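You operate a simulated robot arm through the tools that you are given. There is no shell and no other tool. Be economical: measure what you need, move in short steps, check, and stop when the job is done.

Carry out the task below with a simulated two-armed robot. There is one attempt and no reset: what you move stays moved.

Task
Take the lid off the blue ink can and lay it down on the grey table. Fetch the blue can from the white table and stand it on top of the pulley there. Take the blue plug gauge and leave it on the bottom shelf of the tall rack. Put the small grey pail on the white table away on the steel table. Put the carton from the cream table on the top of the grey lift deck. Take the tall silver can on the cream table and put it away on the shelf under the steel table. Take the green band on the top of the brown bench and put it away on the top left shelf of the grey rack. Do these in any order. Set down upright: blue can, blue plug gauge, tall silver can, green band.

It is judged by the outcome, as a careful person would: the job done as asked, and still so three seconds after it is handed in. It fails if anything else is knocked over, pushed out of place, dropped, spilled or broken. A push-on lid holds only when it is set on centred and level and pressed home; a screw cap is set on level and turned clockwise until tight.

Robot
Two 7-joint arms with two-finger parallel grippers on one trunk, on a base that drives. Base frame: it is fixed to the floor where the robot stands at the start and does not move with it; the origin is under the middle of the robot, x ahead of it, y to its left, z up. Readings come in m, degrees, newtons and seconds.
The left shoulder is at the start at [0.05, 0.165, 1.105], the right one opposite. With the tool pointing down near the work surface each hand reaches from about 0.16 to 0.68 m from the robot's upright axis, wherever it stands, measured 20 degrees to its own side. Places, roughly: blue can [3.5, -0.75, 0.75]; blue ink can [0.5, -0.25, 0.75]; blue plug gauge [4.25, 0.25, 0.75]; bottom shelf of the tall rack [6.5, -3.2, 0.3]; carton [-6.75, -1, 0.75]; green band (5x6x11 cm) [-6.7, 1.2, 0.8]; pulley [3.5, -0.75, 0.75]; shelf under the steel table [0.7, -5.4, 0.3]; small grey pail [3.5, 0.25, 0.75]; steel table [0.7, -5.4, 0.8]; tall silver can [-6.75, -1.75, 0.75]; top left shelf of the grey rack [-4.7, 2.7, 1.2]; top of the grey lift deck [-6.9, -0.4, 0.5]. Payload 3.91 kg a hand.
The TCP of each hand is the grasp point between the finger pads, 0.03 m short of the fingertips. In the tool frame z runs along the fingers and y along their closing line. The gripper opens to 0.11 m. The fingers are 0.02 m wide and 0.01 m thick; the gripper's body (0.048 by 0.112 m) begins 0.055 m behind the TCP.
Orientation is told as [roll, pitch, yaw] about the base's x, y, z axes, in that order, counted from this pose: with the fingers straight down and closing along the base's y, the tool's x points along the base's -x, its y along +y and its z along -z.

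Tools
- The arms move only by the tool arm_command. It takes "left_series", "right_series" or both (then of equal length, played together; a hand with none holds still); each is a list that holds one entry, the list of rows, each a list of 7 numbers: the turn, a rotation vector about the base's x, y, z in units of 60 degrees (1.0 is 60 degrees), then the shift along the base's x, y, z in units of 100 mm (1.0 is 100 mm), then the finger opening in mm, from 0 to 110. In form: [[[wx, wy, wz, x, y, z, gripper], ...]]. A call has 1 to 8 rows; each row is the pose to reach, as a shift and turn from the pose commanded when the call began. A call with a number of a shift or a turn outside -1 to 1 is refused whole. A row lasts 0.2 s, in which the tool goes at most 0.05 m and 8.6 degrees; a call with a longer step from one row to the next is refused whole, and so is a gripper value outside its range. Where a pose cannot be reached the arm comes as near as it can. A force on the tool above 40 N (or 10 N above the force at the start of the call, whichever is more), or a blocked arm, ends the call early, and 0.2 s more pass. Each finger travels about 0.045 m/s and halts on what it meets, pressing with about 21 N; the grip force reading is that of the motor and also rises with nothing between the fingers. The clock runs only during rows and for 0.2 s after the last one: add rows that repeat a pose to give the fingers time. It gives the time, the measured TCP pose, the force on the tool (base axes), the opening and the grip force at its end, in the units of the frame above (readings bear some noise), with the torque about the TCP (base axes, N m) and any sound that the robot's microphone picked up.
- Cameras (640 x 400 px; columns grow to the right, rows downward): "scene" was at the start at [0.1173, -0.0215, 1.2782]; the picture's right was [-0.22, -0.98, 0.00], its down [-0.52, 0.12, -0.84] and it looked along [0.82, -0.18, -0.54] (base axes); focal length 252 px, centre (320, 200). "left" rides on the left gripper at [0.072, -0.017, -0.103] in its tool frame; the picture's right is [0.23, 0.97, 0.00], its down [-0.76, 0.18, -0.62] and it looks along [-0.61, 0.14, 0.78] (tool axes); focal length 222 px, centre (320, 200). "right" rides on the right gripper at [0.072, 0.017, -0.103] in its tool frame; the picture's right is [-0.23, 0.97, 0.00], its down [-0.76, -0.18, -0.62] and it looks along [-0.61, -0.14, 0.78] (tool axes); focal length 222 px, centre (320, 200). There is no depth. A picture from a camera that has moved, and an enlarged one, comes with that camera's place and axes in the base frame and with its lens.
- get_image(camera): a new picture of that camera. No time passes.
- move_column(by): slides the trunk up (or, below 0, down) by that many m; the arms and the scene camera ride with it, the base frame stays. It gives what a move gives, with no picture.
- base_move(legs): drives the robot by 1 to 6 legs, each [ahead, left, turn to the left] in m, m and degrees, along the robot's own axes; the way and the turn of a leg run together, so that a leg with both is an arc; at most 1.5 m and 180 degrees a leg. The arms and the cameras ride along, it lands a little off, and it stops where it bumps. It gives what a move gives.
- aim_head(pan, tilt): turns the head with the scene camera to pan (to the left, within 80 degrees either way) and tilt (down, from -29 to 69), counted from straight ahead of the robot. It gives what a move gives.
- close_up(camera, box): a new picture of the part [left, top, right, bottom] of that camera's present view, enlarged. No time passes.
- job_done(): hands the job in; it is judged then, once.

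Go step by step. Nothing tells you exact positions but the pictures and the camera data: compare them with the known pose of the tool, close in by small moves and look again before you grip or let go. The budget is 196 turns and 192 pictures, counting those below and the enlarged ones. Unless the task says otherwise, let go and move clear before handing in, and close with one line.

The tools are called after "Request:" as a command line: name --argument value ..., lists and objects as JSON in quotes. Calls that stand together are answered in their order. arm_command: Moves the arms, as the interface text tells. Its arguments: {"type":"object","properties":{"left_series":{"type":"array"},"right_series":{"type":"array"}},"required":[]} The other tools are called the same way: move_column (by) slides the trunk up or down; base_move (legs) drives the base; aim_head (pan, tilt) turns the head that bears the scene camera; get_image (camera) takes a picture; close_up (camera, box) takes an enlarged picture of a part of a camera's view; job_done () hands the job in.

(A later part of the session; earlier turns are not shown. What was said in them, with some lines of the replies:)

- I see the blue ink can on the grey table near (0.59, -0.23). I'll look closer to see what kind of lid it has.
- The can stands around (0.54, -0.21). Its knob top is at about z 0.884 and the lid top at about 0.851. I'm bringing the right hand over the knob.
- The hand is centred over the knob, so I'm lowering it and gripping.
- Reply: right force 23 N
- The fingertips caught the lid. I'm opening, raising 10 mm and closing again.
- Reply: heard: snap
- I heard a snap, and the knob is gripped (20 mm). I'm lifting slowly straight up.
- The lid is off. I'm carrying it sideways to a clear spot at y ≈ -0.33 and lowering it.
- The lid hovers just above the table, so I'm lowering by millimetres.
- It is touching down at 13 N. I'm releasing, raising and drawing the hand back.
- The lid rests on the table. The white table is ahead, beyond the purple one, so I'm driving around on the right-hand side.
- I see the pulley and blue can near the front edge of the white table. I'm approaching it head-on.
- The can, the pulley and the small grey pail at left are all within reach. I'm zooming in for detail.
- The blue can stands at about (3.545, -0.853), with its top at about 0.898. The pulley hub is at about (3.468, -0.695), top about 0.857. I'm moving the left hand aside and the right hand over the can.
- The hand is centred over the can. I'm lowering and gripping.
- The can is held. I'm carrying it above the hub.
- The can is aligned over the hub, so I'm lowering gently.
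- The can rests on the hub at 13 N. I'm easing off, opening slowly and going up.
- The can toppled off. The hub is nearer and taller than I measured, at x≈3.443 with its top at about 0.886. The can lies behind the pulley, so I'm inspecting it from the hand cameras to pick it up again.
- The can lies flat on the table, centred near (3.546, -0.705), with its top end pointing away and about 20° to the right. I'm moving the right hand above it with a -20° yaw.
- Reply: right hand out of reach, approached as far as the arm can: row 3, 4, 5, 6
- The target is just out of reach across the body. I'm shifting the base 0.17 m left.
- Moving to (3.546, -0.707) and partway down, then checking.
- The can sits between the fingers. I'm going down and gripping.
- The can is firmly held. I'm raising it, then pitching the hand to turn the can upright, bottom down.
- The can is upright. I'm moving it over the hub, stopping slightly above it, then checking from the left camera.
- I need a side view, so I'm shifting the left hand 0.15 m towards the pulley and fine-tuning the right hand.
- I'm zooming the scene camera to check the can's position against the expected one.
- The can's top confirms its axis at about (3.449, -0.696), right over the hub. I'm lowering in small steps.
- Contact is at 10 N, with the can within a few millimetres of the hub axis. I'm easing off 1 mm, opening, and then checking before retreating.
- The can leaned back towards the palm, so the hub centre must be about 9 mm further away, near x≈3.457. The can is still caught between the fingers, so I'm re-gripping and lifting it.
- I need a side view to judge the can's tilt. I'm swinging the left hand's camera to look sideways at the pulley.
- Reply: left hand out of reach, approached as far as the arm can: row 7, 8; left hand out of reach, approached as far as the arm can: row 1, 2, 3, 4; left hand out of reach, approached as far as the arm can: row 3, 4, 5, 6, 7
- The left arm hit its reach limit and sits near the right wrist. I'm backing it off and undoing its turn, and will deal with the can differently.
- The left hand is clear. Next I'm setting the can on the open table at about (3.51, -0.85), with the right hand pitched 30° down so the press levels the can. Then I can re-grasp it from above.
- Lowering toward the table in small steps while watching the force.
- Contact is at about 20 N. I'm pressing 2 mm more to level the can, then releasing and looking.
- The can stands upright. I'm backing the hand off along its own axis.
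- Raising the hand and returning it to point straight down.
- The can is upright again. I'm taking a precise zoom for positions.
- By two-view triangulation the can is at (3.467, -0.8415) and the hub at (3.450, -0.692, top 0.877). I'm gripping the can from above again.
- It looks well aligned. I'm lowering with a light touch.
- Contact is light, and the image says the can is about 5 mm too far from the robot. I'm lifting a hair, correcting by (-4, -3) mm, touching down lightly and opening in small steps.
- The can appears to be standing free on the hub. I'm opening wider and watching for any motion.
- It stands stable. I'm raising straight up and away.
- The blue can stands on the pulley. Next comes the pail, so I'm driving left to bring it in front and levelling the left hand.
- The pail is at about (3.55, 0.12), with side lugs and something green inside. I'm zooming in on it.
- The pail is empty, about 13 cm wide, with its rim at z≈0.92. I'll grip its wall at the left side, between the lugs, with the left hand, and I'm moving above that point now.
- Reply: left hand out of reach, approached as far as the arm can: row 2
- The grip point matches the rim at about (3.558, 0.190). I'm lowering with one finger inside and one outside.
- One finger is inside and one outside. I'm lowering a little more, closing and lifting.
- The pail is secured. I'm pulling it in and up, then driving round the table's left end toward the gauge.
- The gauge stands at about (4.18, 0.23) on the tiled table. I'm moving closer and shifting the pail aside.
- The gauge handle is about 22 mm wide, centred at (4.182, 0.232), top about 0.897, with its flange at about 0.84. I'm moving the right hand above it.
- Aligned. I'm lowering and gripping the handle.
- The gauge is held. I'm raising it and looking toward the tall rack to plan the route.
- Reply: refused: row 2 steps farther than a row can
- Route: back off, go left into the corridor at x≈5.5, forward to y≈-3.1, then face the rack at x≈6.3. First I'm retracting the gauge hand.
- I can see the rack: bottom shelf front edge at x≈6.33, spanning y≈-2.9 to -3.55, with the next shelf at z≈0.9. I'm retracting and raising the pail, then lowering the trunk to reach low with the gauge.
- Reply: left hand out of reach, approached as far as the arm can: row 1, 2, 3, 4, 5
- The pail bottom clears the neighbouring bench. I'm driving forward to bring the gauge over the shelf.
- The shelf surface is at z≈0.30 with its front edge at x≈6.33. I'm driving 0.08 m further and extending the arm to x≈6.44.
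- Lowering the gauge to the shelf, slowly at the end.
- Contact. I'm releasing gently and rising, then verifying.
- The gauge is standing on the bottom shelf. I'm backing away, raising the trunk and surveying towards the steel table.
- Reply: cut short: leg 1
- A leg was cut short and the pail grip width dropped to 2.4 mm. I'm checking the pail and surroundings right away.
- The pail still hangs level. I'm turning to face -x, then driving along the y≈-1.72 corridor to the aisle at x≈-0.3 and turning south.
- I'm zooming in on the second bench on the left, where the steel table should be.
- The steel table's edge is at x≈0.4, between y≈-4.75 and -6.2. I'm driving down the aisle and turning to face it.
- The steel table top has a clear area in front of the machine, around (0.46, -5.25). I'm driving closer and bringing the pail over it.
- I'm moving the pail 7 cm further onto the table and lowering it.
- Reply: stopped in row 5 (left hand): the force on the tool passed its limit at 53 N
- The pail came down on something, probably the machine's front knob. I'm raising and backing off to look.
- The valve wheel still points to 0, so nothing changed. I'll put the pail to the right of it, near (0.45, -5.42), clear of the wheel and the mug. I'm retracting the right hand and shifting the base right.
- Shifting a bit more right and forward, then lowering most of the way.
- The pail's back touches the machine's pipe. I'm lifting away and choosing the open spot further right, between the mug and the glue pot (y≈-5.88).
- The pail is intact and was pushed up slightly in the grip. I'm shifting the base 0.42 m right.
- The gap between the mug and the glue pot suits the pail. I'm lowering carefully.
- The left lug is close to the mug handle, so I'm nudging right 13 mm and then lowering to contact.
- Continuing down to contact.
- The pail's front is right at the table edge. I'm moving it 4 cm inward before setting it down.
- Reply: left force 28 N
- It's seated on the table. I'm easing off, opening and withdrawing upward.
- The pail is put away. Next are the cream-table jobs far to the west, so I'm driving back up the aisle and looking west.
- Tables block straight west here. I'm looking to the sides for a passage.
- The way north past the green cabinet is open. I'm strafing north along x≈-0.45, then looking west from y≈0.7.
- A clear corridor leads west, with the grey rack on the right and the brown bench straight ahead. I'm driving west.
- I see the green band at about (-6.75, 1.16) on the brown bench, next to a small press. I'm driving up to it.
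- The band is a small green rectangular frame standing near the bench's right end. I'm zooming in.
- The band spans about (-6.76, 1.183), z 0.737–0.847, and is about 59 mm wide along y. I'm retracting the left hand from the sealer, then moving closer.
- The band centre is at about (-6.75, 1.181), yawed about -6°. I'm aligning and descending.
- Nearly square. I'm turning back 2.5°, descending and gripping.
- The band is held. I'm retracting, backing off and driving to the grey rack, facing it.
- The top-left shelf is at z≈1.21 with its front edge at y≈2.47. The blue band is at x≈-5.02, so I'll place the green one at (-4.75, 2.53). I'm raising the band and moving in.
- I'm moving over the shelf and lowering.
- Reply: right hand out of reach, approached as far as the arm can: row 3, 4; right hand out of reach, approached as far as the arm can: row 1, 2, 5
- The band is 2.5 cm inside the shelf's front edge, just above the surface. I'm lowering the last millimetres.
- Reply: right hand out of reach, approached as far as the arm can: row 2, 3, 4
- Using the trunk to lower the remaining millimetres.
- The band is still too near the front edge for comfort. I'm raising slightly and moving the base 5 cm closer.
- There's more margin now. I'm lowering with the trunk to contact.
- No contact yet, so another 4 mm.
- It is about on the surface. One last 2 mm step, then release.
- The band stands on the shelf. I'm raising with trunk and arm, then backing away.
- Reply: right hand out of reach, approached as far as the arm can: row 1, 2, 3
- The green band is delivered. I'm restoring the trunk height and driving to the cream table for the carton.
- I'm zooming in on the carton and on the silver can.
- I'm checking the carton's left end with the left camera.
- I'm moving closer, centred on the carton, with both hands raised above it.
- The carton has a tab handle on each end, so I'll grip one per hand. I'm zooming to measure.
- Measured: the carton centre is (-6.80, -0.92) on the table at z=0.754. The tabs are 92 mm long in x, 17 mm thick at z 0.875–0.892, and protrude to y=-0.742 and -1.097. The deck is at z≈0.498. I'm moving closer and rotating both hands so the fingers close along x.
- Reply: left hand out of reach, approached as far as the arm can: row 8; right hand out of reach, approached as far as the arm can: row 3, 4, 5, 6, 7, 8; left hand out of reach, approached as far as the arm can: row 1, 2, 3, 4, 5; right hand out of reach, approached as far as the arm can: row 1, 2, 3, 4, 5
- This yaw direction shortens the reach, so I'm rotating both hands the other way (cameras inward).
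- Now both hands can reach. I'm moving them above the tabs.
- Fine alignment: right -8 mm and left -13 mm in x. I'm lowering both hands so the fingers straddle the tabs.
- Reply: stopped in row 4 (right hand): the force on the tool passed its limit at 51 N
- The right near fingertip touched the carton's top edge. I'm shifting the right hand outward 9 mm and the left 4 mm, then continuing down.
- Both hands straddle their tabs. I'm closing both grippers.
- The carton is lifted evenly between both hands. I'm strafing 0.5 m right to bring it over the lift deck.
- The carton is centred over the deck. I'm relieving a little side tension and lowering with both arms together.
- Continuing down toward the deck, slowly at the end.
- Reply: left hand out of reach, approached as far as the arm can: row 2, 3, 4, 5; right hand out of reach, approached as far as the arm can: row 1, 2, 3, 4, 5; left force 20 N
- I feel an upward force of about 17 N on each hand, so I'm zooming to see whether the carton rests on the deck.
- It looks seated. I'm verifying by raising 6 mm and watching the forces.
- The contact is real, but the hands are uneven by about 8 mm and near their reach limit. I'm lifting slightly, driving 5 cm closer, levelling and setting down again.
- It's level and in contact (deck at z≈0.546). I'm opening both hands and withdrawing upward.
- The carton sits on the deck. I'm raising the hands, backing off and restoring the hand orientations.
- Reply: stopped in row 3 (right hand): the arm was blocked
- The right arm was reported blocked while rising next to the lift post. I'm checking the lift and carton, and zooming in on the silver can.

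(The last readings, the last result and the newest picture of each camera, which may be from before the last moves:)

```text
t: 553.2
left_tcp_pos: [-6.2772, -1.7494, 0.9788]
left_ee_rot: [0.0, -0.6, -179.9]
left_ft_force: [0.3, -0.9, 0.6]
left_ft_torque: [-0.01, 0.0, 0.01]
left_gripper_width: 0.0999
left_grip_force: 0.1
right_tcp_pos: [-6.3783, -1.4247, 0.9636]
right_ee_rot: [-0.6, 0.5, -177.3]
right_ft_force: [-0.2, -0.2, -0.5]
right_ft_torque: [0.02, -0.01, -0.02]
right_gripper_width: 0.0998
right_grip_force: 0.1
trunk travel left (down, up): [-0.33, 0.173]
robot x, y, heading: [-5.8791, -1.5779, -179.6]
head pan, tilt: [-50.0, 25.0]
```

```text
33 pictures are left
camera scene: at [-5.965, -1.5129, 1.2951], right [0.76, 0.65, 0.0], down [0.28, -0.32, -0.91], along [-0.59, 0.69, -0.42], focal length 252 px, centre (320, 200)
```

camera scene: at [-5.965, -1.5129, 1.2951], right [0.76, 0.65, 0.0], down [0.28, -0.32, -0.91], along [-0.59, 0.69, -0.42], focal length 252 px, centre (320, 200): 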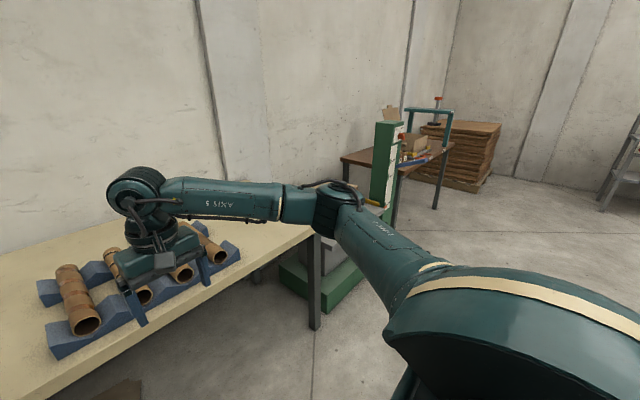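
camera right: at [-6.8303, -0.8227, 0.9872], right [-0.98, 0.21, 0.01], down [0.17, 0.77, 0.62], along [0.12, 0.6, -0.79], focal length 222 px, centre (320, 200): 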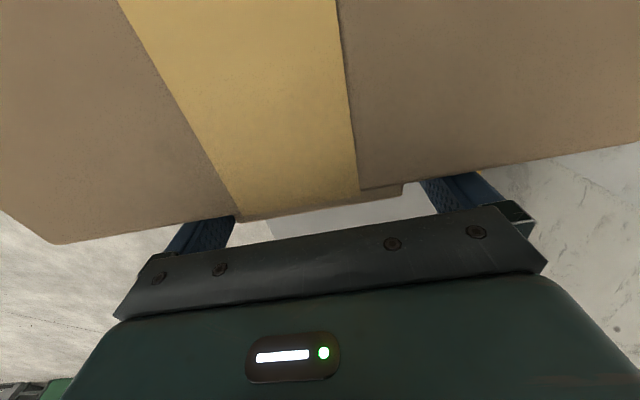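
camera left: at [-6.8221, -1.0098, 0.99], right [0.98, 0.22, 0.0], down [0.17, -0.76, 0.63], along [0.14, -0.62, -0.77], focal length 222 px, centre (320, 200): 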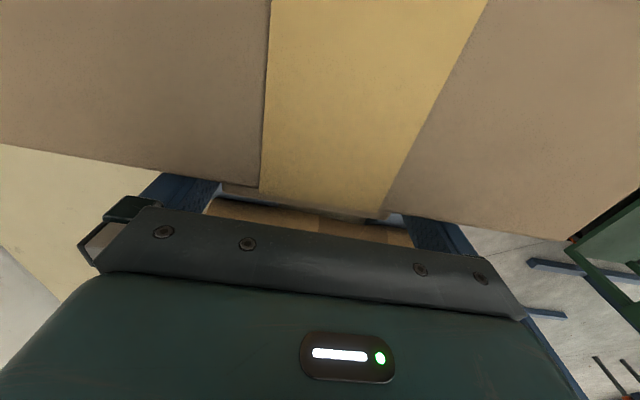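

The lift looks undisturbed, and I'll recheck the carton when leaving. The silver can is at about (-6.872, -1.79), 8–9 cm wide, with its lid top at 0.845. I'll grip its body with the right hand pitched 45° forward, so I'm preparing that pose and moving the base.

Request:
arm_command --left_series '[[[0, 0, 0, 0, 0, 0.3, 100], [0, 0, 0, 0.2, 0, 0.6, 100], [0, 0, 0, 0.4, 0, 0.9, 100], [0, 0, 0, 0.4, 0, 1, 100], [0, 0, 0, 0.4, 0, 1, 100], [0, 0, 0, 0.4, 0, 1, 100], [0, 0, 0, 0.4, 0, 1, 100], [0, 0, 0, 0.4, 0, 1, 100]]]' --right_series '[[[0, 0, -0.047, 0, 0, 0.4, 108], [0, 0.12, -0.047, 0, 0, 0.8, 108], [0, 0.24, -0.047, 0, 0, 1.0, 108], [0, 0.36, -0.047, 0, 0, 1.0, 108], [0, 0.48, -0.047, 0, 0, 1.0, 108], [0, 0.6, -0.047, 0, 0, 1.0, 108], [0, 0.72, -0.047, 0, 0, 1.0, 108], [0, 0.75, -0.047, 0, 0, 1.0, 108]]]'

Request:
base_move --legs '[[0, 0.38, -0.6], [0.29, 0, 0]]'

Request:
aim_head --pan -10 --tilt 35

Request:
get_image --camera "scene"

Request:
get_image --camera "right"

```text
t: 555.0
left_tcp_pos: [-6.2371, -1.75, 1.0784]
left_ee_rot: [0.0, -0.6, -180.0]
left_ft_force: [0.5, -0.5, 0.2]
left_ft_torque: [-0.01, -0.03, 0.0]
left_gripper_width: 0.0998
left_grip_force: 0.1
right_tcp_pos: [-6.3787, -1.4229, 1.0632]
right_ee_rot: [-1.7, -44.6, -179.8]
right_ft_force: [-0.2, -0.2, 0.2]
right_ft_torque: [0.01, -0.03, 0.04]
right_gripper_width: 0.1078
right_grip_force: 0.0
trunk travel left (down, up): [-0.33, 0.173]
robot x, y, heading: [-5.8728, -1.5797, -179.4]
head pan, tilt: [-50.0, 25.0]
```

```text
t: 560.5
left_tcp_pos: [-6.5271, -2.1283, 1.0792]
left_ee_rot: [0.0, -0.6, 179.4]
left_ft_force: [-0.1, 0.1, -0.2]
left_ft_torque: [0.01, 0.0, -0.03]
left_gripper_width: 0.0999
left_grip_force: 0.0
right_tcp_pos: [-6.6657, -1.8008, 1.0624]
right_ee_rot: [-1.8, -44.4, 179.6]
right_ft_force: [-0.2, 0.1, 0.3]
right_ft_torque: [0.0, -0.01, 0.01]
right_gripper_width: 0.1084
right_grip_force: 0.0
trunk travel left (down, up): [-0.33, 0.173]
robot x, y, heading: [-6.1646, -1.9613, 179.8]
head pan, tilt: [-50.0, 25.0]
```

```text
t: 561.5
left_tcp_pos: [-6.5256, -2.128, 1.0789]
left_ee_rot: [0.1, -0.6, 179.4]
left_ft_force: [-0.1, 0.1, 0.0]
left_ft_torque: [0.0, 0.0, 0.0]
left_gripper_width: 0.1002
left_grip_force: 0.1
right_tcp_pos: [-6.6654, -1.8015, 1.0632]
right_ee_rot: [-1.9, -44.6, 179.7]
right_ft_force: [0.2, -0.2, -0.1]
right_ft_torque: [-0.02, -0.03, -0.02]
right_gripper_width: 0.1079
right_grip_force: 0.1
trunk travel left (down, up): [-0.33, 0.173]
robot x, y, heading: [-6.1634, -1.9623, 179.9]
head pan, tilt: [-10.0, 35.0]
```

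```text
32 pictures are left
camera scene: at [-6.2796, -1.9496, 1.2794], right [0.17, 0.98, 0.0], down [0.56, -0.1, -0.82], along [-0.81, 0.14, -0.57], focal length 252 px, centre (320, 200)
```

scene: 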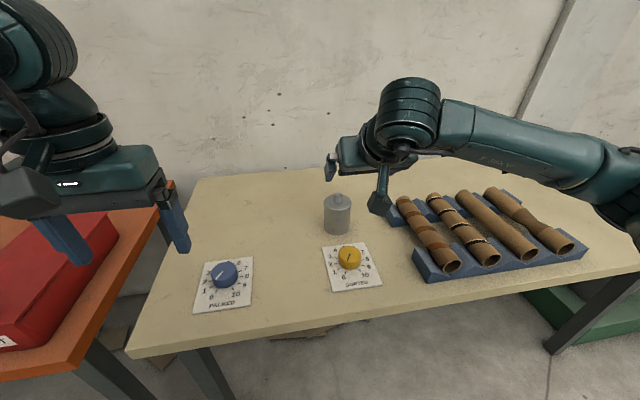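

```text
31 pictures are left
camera right: at [-6.5428, -1.8237, 1.0848], right [-0.19, -0.97, 0.14], down [-0.1, 0.16, 0.98], along [-0.98, 0.17, -0.13], focal length 222 px, centre (320, 200)
```

right: 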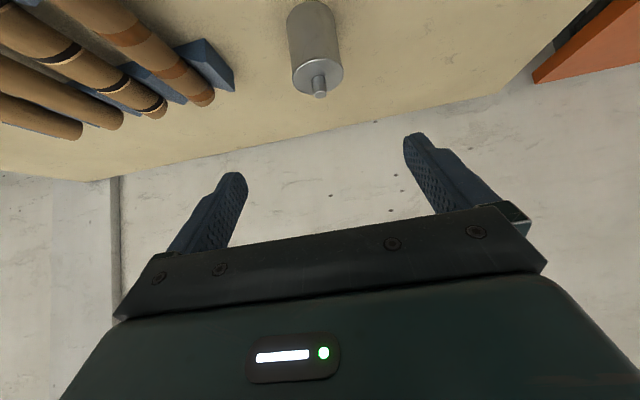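

Both views put the can axis at (-6.871, -1.792). I'm approaching diagonally.

Request:
arm_command --right_series '[[[0, 0, 0, -0.27, 0.05, -0.3, 108], [0, 0, 0, -0.54, 0.1, -0.6, 108], [0, 0, 0, -0.54, 0.1, -1.0, 108], [0, 0, 0, -0.54, 0.1, -1.0, 108]]]'

Request:
arm_command --right_series '[[[0, 0, 0, -0.3, 0, -0.3, 108], [0, 0, 0, -0.6, 0, -0.6, 108], [0, 0, 0, -0.9, 0, -0.9, 108], [0, 0, 0, -0.9, 0, -0.9, 108]]]'

Request:
close_up --camera "scene" --box '[260, 130, 440, 270]'

Request:
get_image --camera "right"

```text
t: 562.5
left_tcp_pos: [-6.5261, -2.1284, 1.0785]
left_ee_rot: [0.0, -0.6, 179.5]
left_ft_force: [0.6, -0.2, 0.2]
left_ft_torque: [0.01, -0.02, -0.04]
left_gripper_width: 0.0997
left_grip_force: 0.1
right_tcp_pos: [-6.7195, -1.7922, 0.9615]
right_ee_rot: [-1.8, -44.4, 179.7]
right_ft_force: [0.6, 0.3, 0.5]
right_ft_torque: [-0.01, -0.01, 0.01]
right_gripper_width: 0.1081
right_grip_force: 0.0
trunk travel left (down, up): [-0.33, 0.173]
robot x, y, heading: [-6.1646, -1.9608, 179.8]
head pan, tilt: [-10.0, 35.0]
```

```text
t: 563.5
left_tcp_pos: [-6.5266, -2.1275, 1.0797]
left_ee_rot: [0.1, -0.5, 179.4]
left_ft_force: [0.6, -0.2, -0.4]
left_ft_torque: [0.0, -0.03, 0.01]
left_gripper_width: 0.1001
left_grip_force: 0.1
right_tcp_pos: [-6.811, -1.7929, 0.8728]
right_ee_rot: [-1.7, -44.5, 179.6]
right_ft_force: [0.1, 0.5, 0.1]
right_ft_torque: [0.02, 0.0, 0.01]
right_gripper_width: 0.1078
right_grip_force: 0.1
trunk travel left (down, up): [-0.33, 0.173]
robot x, y, heading: [-6.1626, -1.966, 180.0]
head pan, tilt: [-10.0, 35.0]
```

```text
2.86 times, centred on (350, 200) of scene
camera zoom: at [-6.2795, -1.9497, 1.2794], right [0.17, 0.98, 0.0], down [0.56, -0.1, -0.82], along [-0.81, 0.14, -0.57], focal length 718 px, centre (234, 200)
```

zoom: 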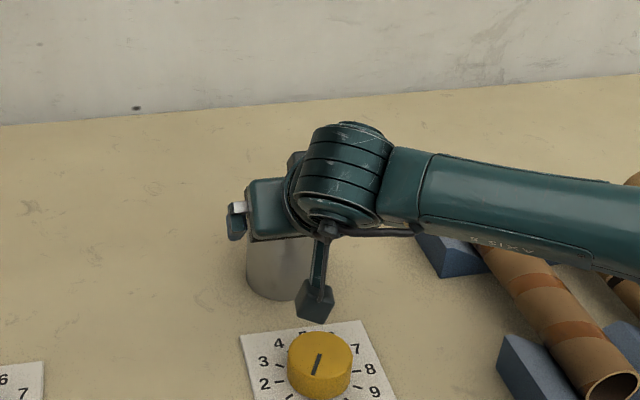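

```text
29 pictures are left
camera right: at [-6.6875, -1.8141, 0.8939], right [-0.19, -0.97, 0.14], down [-0.1, 0.16, 0.98], along [-0.98, 0.17, -0.13], focal length 222 px, centre (320, 200)
```

right: 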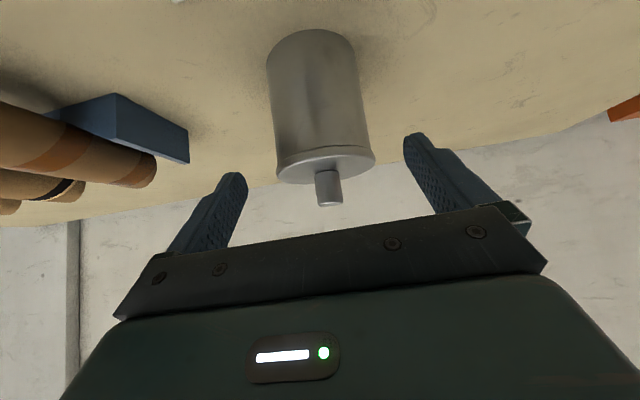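

Straddling well. I'm completing the approach and gripping.

Request:
arm_command --right_series '[[[0, 0, 0, -0.2, 0, -0.25, 108], [0, 0, 0, -0.43, 0, -0.58, 108], [0, 0, 0, -0.43, 0, -0.58, 70], [0, 0, 0, -0.43, 0, -0.58, 70], [0, 0, 0, -0.43, 0, -0.58, 70], [0, 0, 0, -0.43, 0, -0.58, 70]]]'

Request:
arm_command --right_series '[[[0, 0, 0, 0, 0, 0.2, 70], [0, 0, 0, 0, 0, 0.5, 70], [0, 0, 0, 0, 0, 0.9, 70], [0, 0, 0, 0, 0, 0.9, 70]]]'

Request:
get_image --camera "right"

Request:
close_up --camera "scene" --box '[260, 130, 440, 270]'

```text
t: 564.9
left_tcp_pos: [-6.5263, -2.1283, 1.0794]
left_ee_rot: [0.0, -0.6, 179.4]
left_ft_force: [-0.1, -0.1, 0.0]
left_ft_torque: [0.0, 0.0, 0.0]
left_gripper_width: 0.0996
left_grip_force: 0.1
right_tcp_pos: [-6.853, -1.7936, 0.8148]
right_ee_rot: [-1.8, -44.5, 179.6]
right_ft_force: [-0.5, -0.6, 0.7]
right_ft_torque: [-0.09, 0.02, -0.01]
right_gripper_width: 0.074
right_grip_force: 21.0
trunk travel left (down, up): [-0.33, 0.173]
robot x, y, heading: [-6.1631, -1.9622, 180.2]
head pan, tilt: [-10.0, 35.0]
```

```text
t: 565.9
left_tcp_pos: [-6.5264, -2.1284, 1.079]
left_ee_rot: [0.0, -0.6, 179.4]
left_ft_force: [-0.6, 0.4, -0.1]
left_ft_torque: [0.0, 0.02, 0.0]
left_gripper_width: 0.0998
left_grip_force: 0.0
right_tcp_pos: [-6.8522, -1.7906, 0.9054]
right_ee_rot: [-1.8, -44.3, 179.6]
right_ft_force: [-0.8, -0.2, -1.9]
right_ft_torque: [-0.02, -0.01, 0.02]
right_gripper_width: 0.0737
right_grip_force: 20.6
trunk travel left (down, up): [-0.33, 0.173]
robot x, y, heading: [-6.1665, -1.9658, 180.3]
head pan, tilt: [-10.0, 35.0]
```

```text
28 pictures are left
camera right: at [-6.7296, -1.8137, 0.9269], right [-0.19, -0.97, 0.14], down [-0.1, 0.16, 0.98], along [-0.98, 0.17, -0.13], focal length 222 px, centre (320, 200)
```

right: 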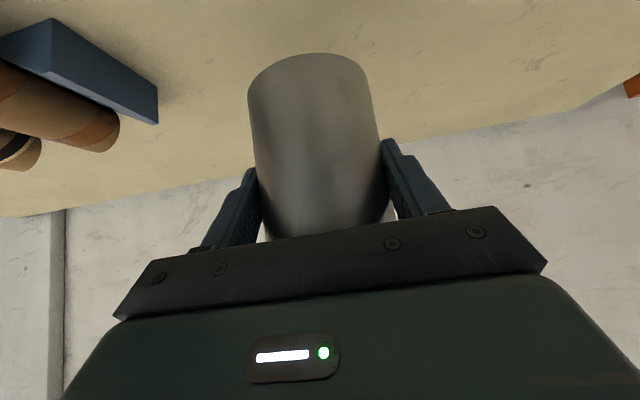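

```text
2.86 times, centred on (350, 200) of scene
camera zoom: at [-6.2799, -1.9496, 1.2793], right [0.17, 0.98, 0.0], down [0.57, -0.1, -0.82], along [-0.81, 0.14, -0.57], focal length 718 px, centre (234, 200)
```

zoom: 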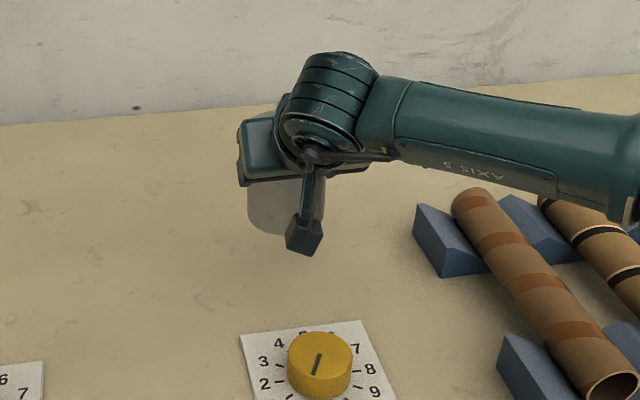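

The can is held securely. I'm retracting it, backing up, and checking the carton on the way.

Request:
arm_command --right_series '[[[0, 0, 0, 0.2, 0, 0.4, 70], [0, 0, 0, 0.5, 0, 0.7, 70], [0, 0, 0, 0.8, 0, 1.0, 70], [0, 0, 0, 1.0, 0, 1.0, 70]]]'

Request:
arm_command --right_series '[[[0, 0, 0, 0.3, 0, 0.3, 70], [0, 0, 0, 0.6, 0, 0.5, 70], [0, 0, 0, 1.0, 0, 0.5, 70], [0, 0, 0, 1.0, 0, 0.5, 70]]]'

Request:
base_move --legs '[[-0.4, 0, 0], [0, -1.5, 0]]'

Request:
aim_head --pan 0 --tilt 30

Request:
get_image --camera "scene"

```text
t: 566.9
left_tcp_pos: [-6.5273, -2.1276, 1.0791]
left_ee_rot: [0.1, -0.6, 179.4]
left_ft_force: [-0.1, 0.6, 0.1]
left_ft_torque: [0.01, 0.01, 0.01]
left_gripper_width: 0.1
left_grip_force: 0.1
right_tcp_pos: [-6.7503, -1.7921, 1.0059]
right_ee_rot: [-1.8, -44.5, 179.7]
right_ft_force: [-0.3, 0.2, -0.3]
right_ft_torque: [-0.03, -0.03, 0.02]
right_gripper_width: 0.074
right_grip_force: 21.5
trunk travel left (down, up): [-0.33, 0.173]
robot x, y, heading: [-6.1627, -1.9628, 179.8]
head pan, tilt: [-10.0, 35.0]
```

```text
t: 567.9
left_tcp_pos: [-6.526, -2.1285, 1.0787]
left_ee_rot: [0.1, -0.6, 179.4]
left_ft_force: [0.2, 0.7, 0.0]
left_ft_torque: [-0.03, 0.01, -0.03]
left_gripper_width: 0.1002
left_grip_force: 0.0
right_tcp_pos: [-6.6511, -1.7917, 1.0531]
right_ee_rot: [-1.8, -44.4, 179.6]
right_ft_force: [0.4, 0.4, -1.4]
right_ft_torque: [-0.03, 0.0, 0.01]
right_gripper_width: 0.0741
right_grip_force: 21.3
trunk travel left (down, up): [-0.33, 0.173]
robot x, y, heading: [-6.1654, -1.9628, 179.9]
head pan, tilt: [-10.0, 35.0]
```

```text
t: 583.5
left_tcp_pos: [-6.1293, -0.6186, 1.0785]
left_ee_rot: [0.0, -0.7, 180.0]
left_ft_force: [0.1, -0.2, -0.2]
left_ft_torque: [-0.01, -0.01, -0.01]
left_gripper_width: 0.1002
left_grip_force: 0.1
right_tcp_pos: [-6.2582, -0.2822, 1.0535]
right_ee_rot: [-1.8, -44.4, -179.8]
right_ft_force: [-0.1, -0.4, -1.2]
right_ft_torque: [0.0, -0.03, -0.02]
right_gripper_width: 0.0739
right_grip_force: 21.3
trunk travel left (down, up): [-0.33, 0.173]
robot x, y, heading: [-5.7731, -0.4536, -179.5]
head pan, tilt: [-10.0, 35.0]
```

```text
t: 584.2
left_tcp_pos: [-6.1297, -0.6176, 1.0799]
left_ee_rot: [0.0, -0.6, 180.1]
left_ft_force: [0.5, -0.2, -0.6]
left_ft_torque: [-0.01, -0.02, 0.02]
left_gripper_width: 0.1001
left_grip_force: 0.0
right_tcp_pos: [-6.2591, -0.2837, 1.0541]
right_ee_rot: [-1.8, -44.4, -179.8]
right_ft_force: [0.5, 0.6, -1.5]
right_ft_torque: [-0.01, -0.01, 0.0]
right_gripper_width: 0.074
right_grip_force: 20.9
trunk travel left (down, up): [-0.33, 0.173]
robot x, y, heading: [-5.7726, -0.4489, -179.7]
head pan, tilt: [0.0, 30.0]
```

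```text
26 pictures are left
camera scene: at [-5.8892, -0.4524, 1.2871], right [-0.01, 1.0, 0.0], down [0.5, 0.0, -0.87], along [-0.87, -0.01, -0.5], focal length 252 px, centre (320, 200)
```

scene: 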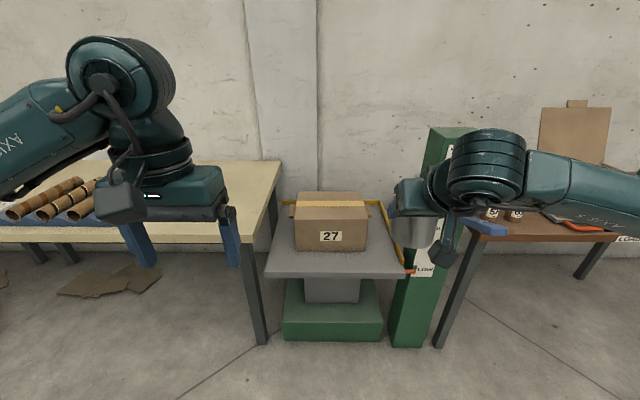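

The carton is in place with the pointer still at LOW. I'm driving the silver can back east to the steel table.

Request:
base_move --legs '[[0, -1.21, 0], [0, 0, 90], [0, 0, 89.6], [1.5, 0, 0], [1.5, 0, 0], [1.5, 0, 0]]'

Request:
base_move --legs '[[0.78, 0, 0]]'

```text
t: 623.7
left_tcp_pos: [-0.946, 1.0559, 1.0795]
left_ee_rot: [0.0, -0.6, 0.9]
left_ft_force: [0.4, -0.2, -0.7]
left_ft_torque: [0.02, 0.02, 0.03]
left_gripper_width: 0.1001
left_grip_force: 0.1
right_tcp_pos: [-0.8139, 0.7236, 1.0542]
right_ee_rot: [-1.7, -44.4, 1.0]
right_ft_force: [-0.7, 1.1, -1.5]
right_ft_torque: [0.02, 0.0, -0.02]
right_gripper_width: 0.0739
right_grip_force: 20.8
trunk travel left (down, up): [-0.33, 0.173]
robot x, y, heading: [-1.3013, 0.8838, 1.4]
head pan, tilt: [0.0, 30.0]
```

```text
t: 627.9
left_tcp_pos: [-0.1716, 1.0837, 1.0791]
left_ee_rot: [0.0, -0.5, 1.3]
left_ft_force: [0.6, 0.0, 1.1]
left_ft_torque: [0.04, 0.02, 0.01]
left_gripper_width: 0.0999
left_grip_force: 0.1
right_tcp_pos: [-0.0365, 0.7515, 1.0548]
right_ee_rot: [-1.7, -44.3, 1.6]
right_ft_force: [-0.1, 0.4, -2.5]
right_ft_torque: [-0.02, 0.04, 0.0]
right_gripper_width: 0.0738
right_grip_force: 21.1
trunk travel left (down, up): [-0.33, 0.173]
robot x, y, heading: [-0.529, 0.9084, 1.8]
head pan, tilt: [0.0, 30.0]
```

Strafing south down the aisle to the steel table.

Request:
base_move --legs '[[0.04, 0, -1.8], [0, -1.5, 0], [0, -1.5, 0], [0, -1.5, 0]]'

Request:
base_move --legs '[[0, -1.5, 0], [0, -0.25, 0]]'

Request:
aim_head --pan 0 --tilt 40

Request:
get_image --camera "scene"

```text
t: 667.6
left_tcp_pos: [-0.0776, -3.4401, 1.0792]
left_ee_rot: [-0.1, -0.5, 0.9]
left_ft_force: [-0.7, -0.2, -0.6]
left_ft_torque: [0.03, 0.0, 0.0]
left_gripper_width: 0.1001
left_grip_force: 0.0
right_tcp_pos: [0.058, -3.7719, 1.0538]
right_ee_rot: [-1.8, -44.3, 1.3]
right_ft_force: [0.2, -0.6, -1.3]
right_ft_torque: [0.02, 0.07, 0.01]
right_gripper_width: 0.0741
right_grip_force: 20.8
trunk travel left (down, up): [-0.33, 0.173]
robot x, y, heading: [-0.4361, -3.614, 1.8]
head pan, tilt: [0.0, 30.0]
```

```text
t: 683.2
left_tcp_pos: [-0.0203, -5.1771, 1.0794]
left_ee_rot: [0.0, -0.6, 1.5]
left_ft_force: [0.9, 0.2, -0.2]
left_ft_torque: [0.0, 0.01, 0.0]
left_gripper_width: 0.0998
left_grip_force: 0.1
right_tcp_pos: [0.1168, -5.5095, 1.0539]
right_ee_rot: [-1.8, -44.4, 1.7]
right_ft_force: [-0.1, -0.4, -1.2]
right_ft_torque: [-0.02, 0.01, 0.0]
right_gripper_width: 0.0739
right_grip_force: 21.3
trunk travel left (down, up): [-0.33, 0.173]
robot x, y, heading: [-0.3736, -5.3567, 2.1]
head pan, tilt: [0.0, 30.0]
```

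```text
t: 684.0
left_tcp_pos: [-0.0197, -5.1785, 1.0797]
left_ee_rot: [0.0, -0.6, 1.5]
left_ft_force: [0.2, 0.2, -0.4]
left_ft_torque: [-0.02, 0.0, -0.01]
left_gripper_width: 0.1002
left_grip_force: 0.1
right_tcp_pos: [0.1184, -5.5092, 1.0542]
right_ee_rot: [-1.8, -44.3, 1.7]
right_ft_force: [0.7, -0.2, -1.4]
right_ft_torque: [0.01, 0.0, 0.01]
right_gripper_width: 0.0737
right_grip_force: 20.7
trunk travel left (down, up): [-0.33, 0.173]
robot x, y, heading: [-0.3788, -5.3578, 2.1]
head pan, tilt: [0.0, 40.0]
```

```text
25 pictures are left
camera scene: at [-0.2606, -5.3541, 1.2718], right [0.04, -1.0, 0.0], down [-0.64, -0.02, -0.77], along [0.77, 0.03, -0.64], focal length 252 px, centre (320, 200)
```

scene: 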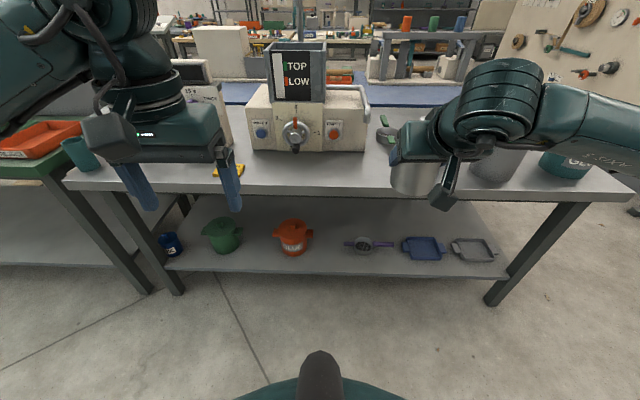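

The shelf under the steel table has a free spot in front, between the orange pot and the strainer, near (0.475, -5.37). I'm aligning the base, lowering the trunk, and bringing the can down in front of the table.

Request:
base_move --legs '[[0, 0.16, -2.1]]'

Request:
arm_command --left_series '[[[0, 0, 0, -0.2, 0, 0.3, 100], [0, 0, 0, -0.4, 0, 0.6, 100], [0, 0, 0, -0.6, 0, 0.9, 100], [0, 0, 0, -0.8, 0, 1.0, 100]]]'

Request:
move_column --by -0.31

Request:
arm_command --right_series '[[[0, 0, 0, 0, 0, -0.4, 70], [0, 0, 0, 0, 0, -0.8, 70], [0, 0, 0, 0, 0, -1.0, 70]]]'

Request:
arm_command --right_series '[[[0, 0, 0, 0, 0, -0.4, 70], [0, 0, 0, 0, 0, -0.8, 70], [0, 0, 0, 0, 0, -1.0, 70]]]'

Request:
get_image --camera "scene"

```text
t: 686.0
left_tcp_pos: [-0.0166, -5.0302, 1.0788]
left_ee_rot: [0.0, -0.5, -0.6]
left_ft_force: [0.2, -0.6, 0.0]
left_ft_torque: [0.02, 0.03, 0.0]
left_gripper_width: 0.1
left_grip_force: 0.1
right_tcp_pos: [0.1072, -5.3672, 1.0535]
right_ee_rot: [-1.8, -44.4, -0.2]
right_ft_force: [0.2, 0.6, -1.4]
right_ft_torque: [-0.02, 0.07, 0.01]
right_gripper_width: 0.0741
right_grip_force: 20.7
trunk travel left (down, up): [-0.33, 0.173]
robot x, y, heading: [-0.374, -5.1977, 0.1]
head pan, tilt: [0.0, 40.0]
```

```text
t: 687.0
left_tcp_pos: [-0.0962, -5.0302, 1.1797]
left_ee_rot: [0.0, -0.7, -0.7]
left_ft_force: [1.0, 0.1, 0.6]
left_ft_torque: [-0.02, 0.02, 0.0]
left_gripper_width: 0.1
left_grip_force: 0.1
right_tcp_pos: [0.108, -5.3663, 1.0555]
right_ee_rot: [-1.8, -44.4, -0.5]
right_ft_force: [0.2, -0.6, -1.0]
right_ft_torque: [-0.03, 0.02, 0.05]
right_gripper_width: 0.074
right_grip_force: 20.9
trunk travel left (down, up): [-0.33, 0.173]
robot x, y, heading: [-0.3801, -5.1956, 0.2]
head pan, tilt: [0.0, 40.0]
```

```text
t: 690.1
left_tcp_pos: [-0.0952, -5.0306, 0.8687]
left_ee_rot: [0.0, -0.6, -0.6]
left_ft_force: [0.1, -0.3, -0.2]
left_ft_torque: [-0.02, -0.02, -0.01]
left_gripper_width: 0.1001
left_grip_force: 0.0
right_tcp_pos: [0.1082, -5.3681, 0.744]
right_ee_rot: [-1.9, -44.4, -0.4]
right_ft_force: [0.7, -0.1, -1.0]
right_ft_torque: [0.03, 0.0, 0.02]
right_gripper_width: 0.0737
right_grip_force: 21.5
trunk travel left (down, up): [-0.02, 0.483]
robot x, y, heading: [-0.3754, -5.1907, -0.1]
head pan, tilt: [0.0, 40.0]
```

```text
t: 690.9
left_tcp_pos: [-0.0946, -5.0296, 0.8692]
left_ee_rot: [0.0, -0.6, -0.7]
left_ft_force: [-0.9, 0.6, -0.5]
left_ft_torque: [-0.02, 0.0, -0.04]
left_gripper_width: 0.0998
left_grip_force: 0.0
right_tcp_pos: [0.1074, -5.3677, 0.6441]
right_ee_rot: [-1.8, -44.4, -0.5]
right_ft_force: [-0.3, -0.5, -1.5]
right_ft_torque: [0.02, 0.01, 0.01]
right_gripper_width: 0.0739
right_grip_force: 20.9
trunk travel left (down, up): [-0.02, 0.483]
robot x, y, heading: [-0.3801, -5.1948, 0.2]
head pan, tilt: [0.0, 40.0]
```

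```text
t: 691.7
left_tcp_pos: [-0.0968, -5.0305, 0.8686]
left_ee_rot: [0.0, -0.5, -0.7]
left_ft_force: [-0.4, -0.5, -0.8]
left_ft_torque: [0.01, 0.01, -0.03]
left_gripper_width: 0.0999
left_grip_force: 0.1
right_tcp_pos: [0.1081, -5.3667, 0.5439]
right_ee_rot: [-1.9, -44.5, -0.4]
right_ft_force: [1.1, -0.7, -1.4]
right_ft_torque: [0.0, 0.01, 0.01]
right_gripper_width: 0.0739
right_grip_force: 21.2
trunk travel left (down, up): [-0.02, 0.483]
robot x, y, heading: [-0.3756, -5.1939, 0.0]
head pan, tilt: [0.0, 40.0]
```

```text
24 pictures are left
camera scene: at [-0.2634, -5.1981, 0.9618], right [0.0, -1.0, 0.0], down [-0.64, 0.0, -0.77], along [0.77, 0.0, -0.64], focal length 252 px, centre (320, 200)
```

scene: 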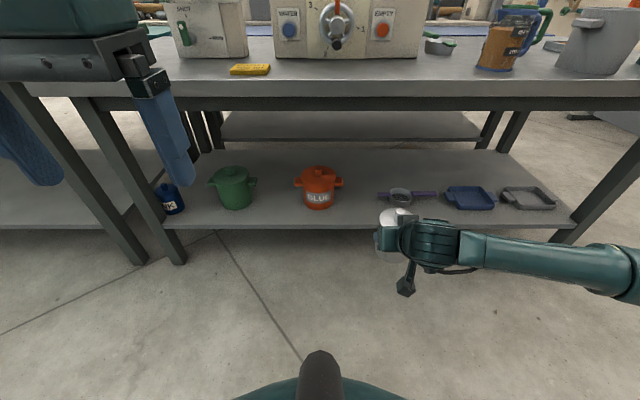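

Shelf z≈0.298, front edge x≈0.397. The spot at y≈-5.37 is clear, between the orange pot's handle (-5.29) and the strainer (-5.44). I'm lowering a bit more and driving in.

Request:
arm_command --right_series '[[[0, 0, 0, 0, 0, -0.4, 70], [0, 0, 0, 0, 0, -0.8, 70], [0, 0, 0, 0, -0.04, -1.0, 70]]]'

Request:
base_move --legs '[[0.26, 0, 0]]'

Request:
get_image --camera "scene"

```text
t: 692.5
left_tcp_pos: [-0.0952, -5.0309, 0.8694]
left_ee_rot: [0.0, -0.6, -0.6]
left_ft_force: [0.6, 0.1, 0.1]
left_ft_torque: [0.01, -0.01, -0.02]
left_gripper_width: 0.1003
left_grip_force: 0.0
right_tcp_pos: [0.1075, -5.3717, 0.4449]
right_ee_rot: [-1.7, -44.5, -0.4]
right_ft_force: [-0.1, 0.2, -1.3]
right_ft_torque: [0.0, -0.02, 0.03]
right_gripper_width: 0.074
right_grip_force: 20.8
trunk travel left (down, up): [-0.02, 0.483]
robot x, y, heading: [-0.3784, -5.1946, -0.1]
head pan, tilt: [0.0, 40.0]
```

```text
t: 694.3
left_tcp_pos: [0.1601, -5.0303, 0.8687]
left_ee_rot: [0.0, -0.7, -0.7]
left_ft_force: [-0.1, 0.1, 0.6]
left_ft_torque: [0.0, 0.01, 0.05]
left_gripper_width: 0.1
left_grip_force: 0.0
right_tcp_pos: [0.3634, -5.3723, 0.443]
right_ee_rot: [-1.8, -44.3, -0.4]
right_ft_force: [0.2, 0.2, -1.0]
right_ft_torque: [0.0, 0.04, 0.01]
right_gripper_width: 0.0736
right_grip_force: 20.8
trunk travel left (down, up): [-0.02, 0.483]
robot x, y, heading: [-0.1204, -5.1945, 0.1]
head pan, tilt: [0.0, 40.0]
```

```text
23 pictures are left
camera scene: at [-0.0072, -5.1982, 0.9618], right [0.0, -1.0, 0.0], down [-0.64, 0.0, -0.77], along [0.77, 0.0, -0.64], focal length 252 px, centre (320, 200)
```

scene: 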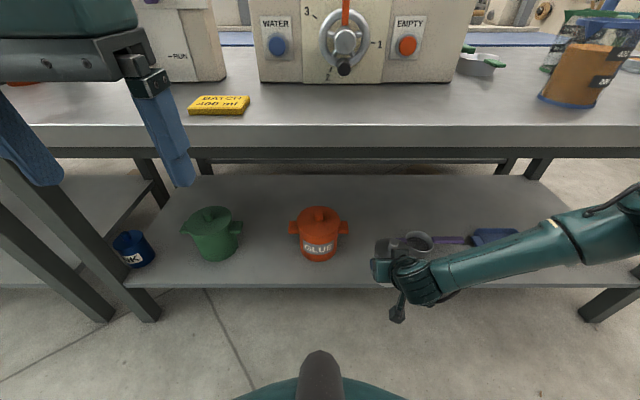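

I'm extending the arm over the shelf and lowering partway.

Request:
arm_command --right_series '[[[0, 0, 0, 0.4, 0, 0, 70], [0, 0, 0, 0.8, 0, 0, 70], [0, 0, 0, 1.0, 0, -0.2, 70], [0, 0, 0, 1.0, 0, -0.5, 70], [0, 0, 0, 1.0, 0, -0.65, 70]]]'

Request:
close_up --camera "scene" --box '[280, 190, 520, 330]'

Request:
get_image --camera "right"

```text
t: 695.5
left_tcp_pos: [0.1621, -5.0296, 0.869]
left_ee_rot: [0.0, -0.6, -0.6]
left_ft_force: [-0.8, -0.5, -0.1]
left_ft_torque: [0.0, 0.01, 0.03]
left_gripper_width: 0.0997
left_grip_force: 0.1
right_tcp_pos: [0.4643, -5.3697, 0.3785]
right_ee_rot: [-1.8, -44.4, -0.3]
right_ft_force: [0.2, 0.6, -0.7]
right_ft_torque: [0.03, 0.01, 0.01]
right_gripper_width: 0.074
right_grip_force: 21.1
trunk travel left (down, up): [-0.02, 0.483]
robot x, y, heading: [-0.121, -5.1993, -0.1]
head pan, tilt: [0.0, 40.0]
```

```text
2.67 times, centred on (400, 260) of scene
camera zoom: at [-0.0071, -5.1982, 0.9618], right [0.0, -1.0, 0.0], down [-0.64, 0.0, -0.77], along [0.77, 0.0, -0.64], focal length 671 px, centre (107, 40)
```

zoom: 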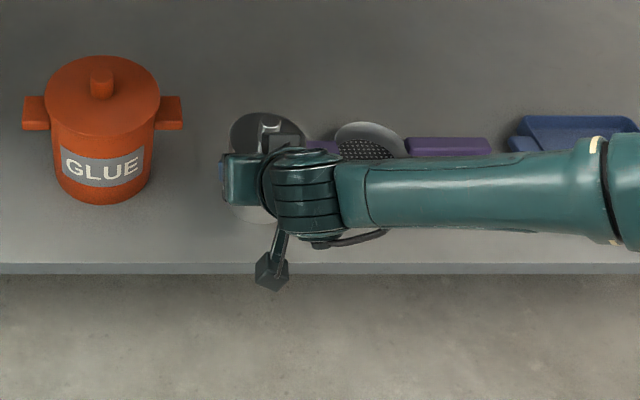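

```text
21 pictures are left
camera right: at [0.3389, -5.3513, 0.4003], right [0.19, 0.97, 0.14], down [0.1, -0.16, 0.98], along [0.98, -0.17, -0.13], focal length 222 px, centre (320, 200)
```

right: 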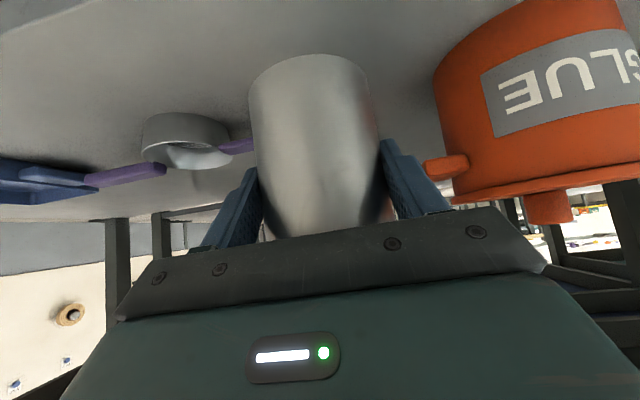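

There's clearance on both sides. I'm lowering the last 2 cm.

Request:
arm_command --right_series '[[[0, 0, 0, 0, 0, -0.1, 70], [0, 0, 0, 0, 0, -0.15, 70], [0, 0, 0, 0, 0, -0.18, 70], [0, 0, 0, 0, 0, -0.21, 70]]]'

```text
t: 696.5
left_tcp_pos: [0.1609, -5.0298, 0.87]
left_ee_rot: [0.0, -0.7, -0.6]
left_ft_force: [0.5, 0.1, -0.7]
left_ft_torque: [0.0, -0.01, -0.02]
left_gripper_width: 0.1
left_grip_force: 0.1
right_tcp_pos: [0.4624, -5.3725, 0.3576]
right_ee_rot: [-1.7, -44.4, -0.3]
right_ft_force: [0.3, 0.4, -0.7]
right_ft_torque: [0.0, 0.03, -0.01]
right_gripper_width: 0.074
right_grip_force: 21.4
trunk travel left (down, up): [-0.02, 0.483]
robot x, y, heading: [-0.1204, -5.1953, -0.2]
head pan, tilt: [0.0, 40.0]
```

Request:
arm_command --right_series '[[[0, 0, 0, 0, 0, -0.03, 70], [0, 0, 0, 0, 0, -0.06, 70], [0, 0, 0, 0, 0, -0.08, 70]]]'

```text
t: 697.3
left_tcp_pos: [0.1612, -5.0301, 0.8688]
left_ee_rot: [0.0, -0.6, -0.5]
left_ft_force: [1.0, 0.1, 0.6]
left_ft_torque: [0.01, -0.01, -0.02]
left_gripper_width: 0.0998
left_grip_force: 0.1
right_tcp_pos: [0.4625, -5.3719, 0.35]
right_ee_rot: [-1.7, -44.4, -0.3]
right_ft_force: [-0.6, 0.4, -1.3]
right_ft_torque: [0.01, 0.03, -0.01]
right_gripper_width: 0.074
right_grip_force: 21.3
trunk travel left (down, up): [-0.02, 0.483]
robot x, y, heading: [-0.1206, -5.199, 0.2]
head pan, tilt: [0.0, 40.0]
```

Request:
arm_command --right_series '[[[0, 0, 0, 0, 0, -0.03, 70], [0, 0, 0, 0, 0, -0.06, 70], [0, 0, 0, 0, 0, -0.08, 70]]]'

Request:
get_image --camera "right"

```text
t: 698.1
left_tcp_pos: [0.1599, -5.0303, 0.8694]
left_ee_rot: [0.0, -0.6, -0.5]
left_ft_force: [0.5, -0.7, -0.3]
left_ft_torque: [-0.01, 0.0, 0.0]
left_gripper_width: 0.0999
left_grip_force: 0.0
right_tcp_pos: [0.4636, -5.3711, 0.3439]
right_ee_rot: [-1.7, -44.4, -0.3]
right_ft_force: [-0.3, -0.8, -1.6]
right_ft_torque: [0.03, 0.03, 0.05]
right_gripper_width: 0.0739
right_grip_force: 20.7
trunk travel left (down, up): [-0.02, 0.483]
robot x, y, heading: [-0.1216, -5.1961, 0.0]
head pan, tilt: [0.0, 40.0]
```

```text
20 pictures are left
camera right: at [0.3389, -5.3515, 0.364], right [0.19, 0.97, 0.14], down [0.1, -0.16, 0.98], along [0.98, -0.17, -0.13], focal length 222 px, centre (320, 200)
```

right: 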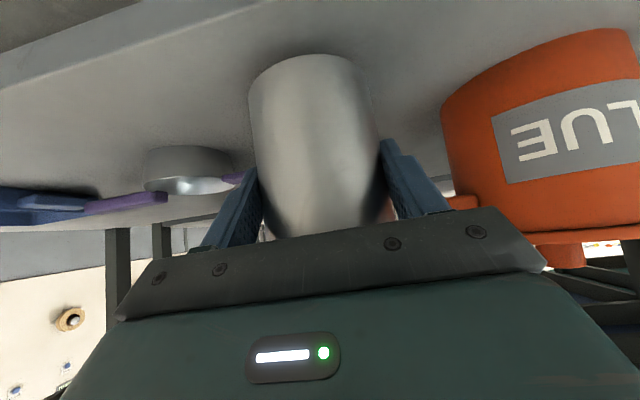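

Request:
arm_command --right_series '[[[0, 0, 0, 0, 0, -0.03, 70], [0, 0, 0, 0, 0, -0.06, 70], [0, 0, 0, 0, 0, -0.08, 70]]]'

```text
t: 698.9
left_tcp_pos: [0.1605, -5.03, 0.869]
left_ee_rot: [0.0, -0.6, -0.6]
left_ft_force: [0.0, 0.0, -0.7]
left_ft_torque: [0.02, -0.02, 0.04]
left_gripper_width: 0.1
left_grip_force: 0.1
right_tcp_pos: [0.4629, -5.371, 0.3348]
right_ee_rot: [-1.8, -44.4, -0.3]
right_ft_force: [0.4, -0.3, -2.7]
right_ft_torque: [0.0, 0.02, -0.01]
right_gripper_width: 0.0741
right_grip_force: 22.0
trunk travel left (down, up): [-0.02, 0.483]
robot x, y, heading: [-0.1252, -5.1957, 0.3]
head pan, tilt: [0.0, 40.0]
```

Request:
arm_command --right_series '[[[0, 0, 0, 0, 0, -0.03, 70], [0, 0, 0, 0, 0, -0.06, 70], [0, 0, 0, 0, 0, -0.08, 70]]]'

Request:
close_up --camera "right" --box '[200, 20, 420, 160]'

```text
t: 699.7
left_tcp_pos: [0.1602, -5.031, 0.8692]
left_ee_rot: [-0.1, -0.7, -0.6]
left_ft_force: [-0.8, -0.8, -0.7]
left_ft_torque: [0.02, 0.0, 0.05]
left_gripper_width: 0.1002
left_grip_force: 0.1
right_tcp_pos: [0.4635, -5.3716, 0.3271]
right_ee_rot: [-1.9, -44.4, -0.4]
right_ft_force: [-0.7, -0.3, 0.2]
right_ft_torque: [0.06, 0.03, 0.01]
right_gripper_width: 0.0737
right_grip_force: 21.2
trunk travel left (down, up): [-0.02, 0.483]
robot x, y, heading: [-0.1232, -5.2007, 0.0]
head pan, tilt: [0.0, 40.0]
```

```text
2.86 times, centred on (310, 90) of right
camera zoom: at [0.3391, -5.3514, 0.348], right [0.19, 0.97, 0.14], down [0.1, -0.16, 0.98], along [0.98, -0.17, -0.13], focal length 635 px, centre (349, 514)
```

zoom: 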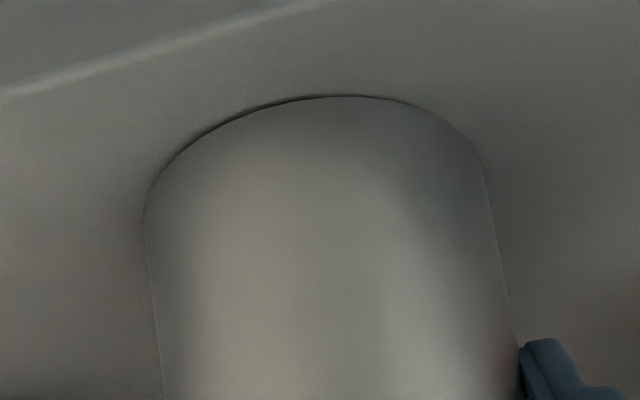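

The can bottom is practically touching. I'll press 2 mm more, then release gently.

Request:
arm_command --right_series '[[[0, 0, 0, 0, 0, -0.02, 70], [0, 0, 0, 0, 0, -0.03, 70]]]'

```text
t: 700.3
left_tcp_pos: [0.16, -5.0304, 0.8705]
left_ee_rot: [-0.1, -0.8, -0.5]
left_ft_force: [-0.6, -0.2, -0.5]
left_ft_torque: [0.03, -0.01, -0.01]
left_gripper_width: 0.1001
left_grip_force: 0.0
right_tcp_pos: [0.464, -5.3719, 0.3259]
right_ee_rot: [-1.7, -44.7, -0.3]
right_ft_force: [-2.9, -1.2, 13.1]
right_ft_torque: [0.41, -0.17, 0.05]
right_gripper_width: 0.0741
right_grip_force: 21.0
trunk travel left (down, up): [-0.02, 0.483]
robot x, y, heading: [-0.1234, -5.1967, -0.1]
head pan, tilt: [0.0, 40.0]
```

Contact at 13 N. I'm opening and backing out diagonally along the hand axis.

Request:
arm_command --right_series '[[[0, 0, 0, 0, 0, 0.02, 76], [0, 0, 0, 0, 0, 0.02, 82], [0, 0, 0, 0, 0, 0.02, 90], [0, 0, 0, 0, 0, 0.02, 98], [0, 0, 0, 0, 0, 0.02, 98], [0, 0, 0, -0.3, 0, 0.3, 98], [0, 0, 0, -0.6, 0, 0.6, 98], [0, 0, 0, -0.9, 0, 0.9, 98]]]'

Request:
get_image --camera "right"

```text
t: 702.1
left_tcp_pos: [0.1597, -5.0291, 0.8693]
left_ee_rot: [0.0, -0.7, -0.7]
left_ft_force: [-0.4, 0.0, -0.4]
left_ft_torque: [0.0, -0.03, 0.02]
left_gripper_width: 0.1002
left_grip_force: 0.1
right_tcp_pos: [0.3731, -5.3701, 0.4132]
right_ee_rot: [-2.1, -44.3, -0.4]
right_ft_force: [0.4, -0.3, -0.1]
right_ft_torque: [-0.01, 0.01, 0.0]
right_gripper_width: 0.0982
right_grip_force: 0.1
right hand out of reach, approached as far as the arm can: row 7
trunk travel left (down, up): [-0.02, 0.483]
robot x, y, heading: [-0.123, -5.1958, -0.1]
head pan, tilt: [0.0, 40.0]
```

```text
18 pictures are left
camera right: at [0.2492, -5.35, 0.4358], right [0.19, 0.97, 0.13], down [0.11, -0.16, 0.98], along [0.98, -0.18, -0.13], focal length 222 px, centre (320, 200)
```

right: 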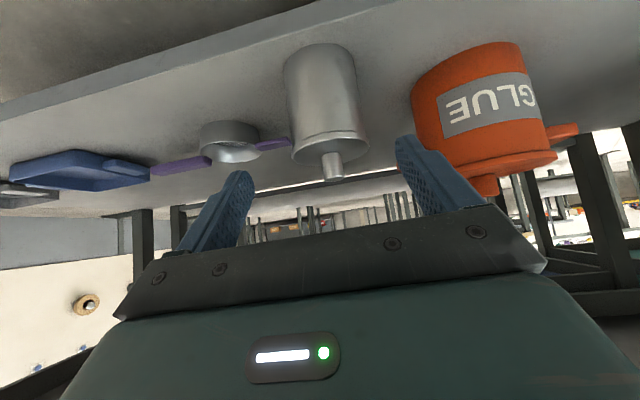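

The silver can stands on the shelf with its lid on. I'm backing out and taking a final look.

Request:
base_move --legs '[[-0.4, 0, 0]]'

Request:
move_column --by 0.3

Request:
aim_head --pan -15 --tilt 32

Request:
get_image --camera "scene"

```text
t: 704.6
left_tcp_pos: [-0.2355, -5.0295, 0.8688]
left_ee_rot: [0.0, -0.5, -0.8]
left_ft_force: [1.3, 0.7, -0.1]
left_ft_torque: [0.03, -0.01, 0.0]
left_gripper_width: 0.1
left_grip_force: 0.1
right_tcp_pos: [-0.0239, -5.3707, 0.4136]
right_ee_rot: [-2.0, -44.1, -0.5]
right_ft_force: [0.0, -0.1, 0.4]
right_ft_torque: [0.02, 0.04, -0.01]
right_gripper_width: 0.098
right_grip_force: 0.1
trunk travel left (down, up): [-0.02, 0.483]
robot x, y, heading: [-0.5213, -5.1967, -0.3]
head pan, tilt: [0.0, 40.0]
```

```text
t: 707.6
left_tcp_pos: [-0.2355, -5.0304, 1.1696]
left_ee_rot: [0.1, -0.6, -0.7]
left_ft_force: [-0.3, -0.2, 0.4]
left_ft_torque: [-0.03, 0.02, 0.01]
left_gripper_width: 0.1
left_grip_force: 0.1
right_tcp_pos: [-0.0231, -5.3721, 0.7138]
right_ee_rot: [-2.1, -44.0, -0.5]
right_ft_force: [0.2, 0.8, -0.1]
right_ft_torque: [0.01, -0.01, 0.01]
right_gripper_width: 0.098
right_grip_force: 0.0
trunk travel left (down, up): [-0.32, 0.183]
robot x, y, heading: [-0.518, -5.1934, -0.2]
head pan, tilt: [0.0, 40.0]
```

```text
t: 708.4
left_tcp_pos: [-0.2357, -5.0301, 1.1693]
left_ee_rot: [0.0, -0.6, -0.8]
left_ft_force: [-0.6, 0.2, -0.1]
left_ft_torque: [0.02, 0.03, 0.02]
left_gripper_width: 0.1001
left_grip_force: 0.1
right_tcp_pos: [-0.0246, -5.3711, 0.7137]
right_ee_rot: [-1.9, -44.2, -0.5]
right_ft_force: [0.8, 1.2, -1.0]
right_ft_torque: [0.0, 0.03, 0.02]
right_gripper_width: 0.098
right_grip_force: 0.0
trunk travel left (down, up): [-0.32, 0.183]
robot x, y, heading: [-0.522, -5.1922, -0.2]
head pan, tilt: [-15.0, 32.0]
```

```text
17 pictures are left
camera scene: at [-0.4025, -5.2209, 1.274], right [-0.26, -0.97, 0.0], down [-0.51, 0.14, -0.85], along [0.82, -0.22, -0.53], focal length 252 px, centre (320, 200)
```

scene: 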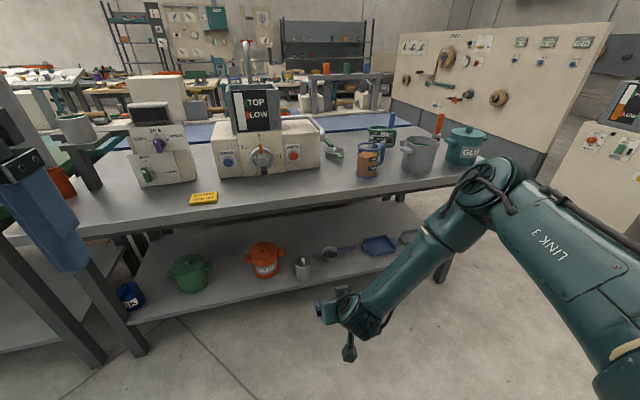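

Everything here is in place: the pail is on the steel table and the silver can is upright on the shelf below. All seven tasks are complete, so I'm handing in.

Request:
job_done

```text
The job is handed in.
```

All seven items were placed as asked and the job is handed in; I last saw the blue can standing on the pulley, the gauge and the green band when I placed them and did not go back to them. On the first try at the pulley the blue can toppled onto the white table and had to be re-stood, and the pail briefly touched the machine's valve on the steel table, which still read 0 afterwards.
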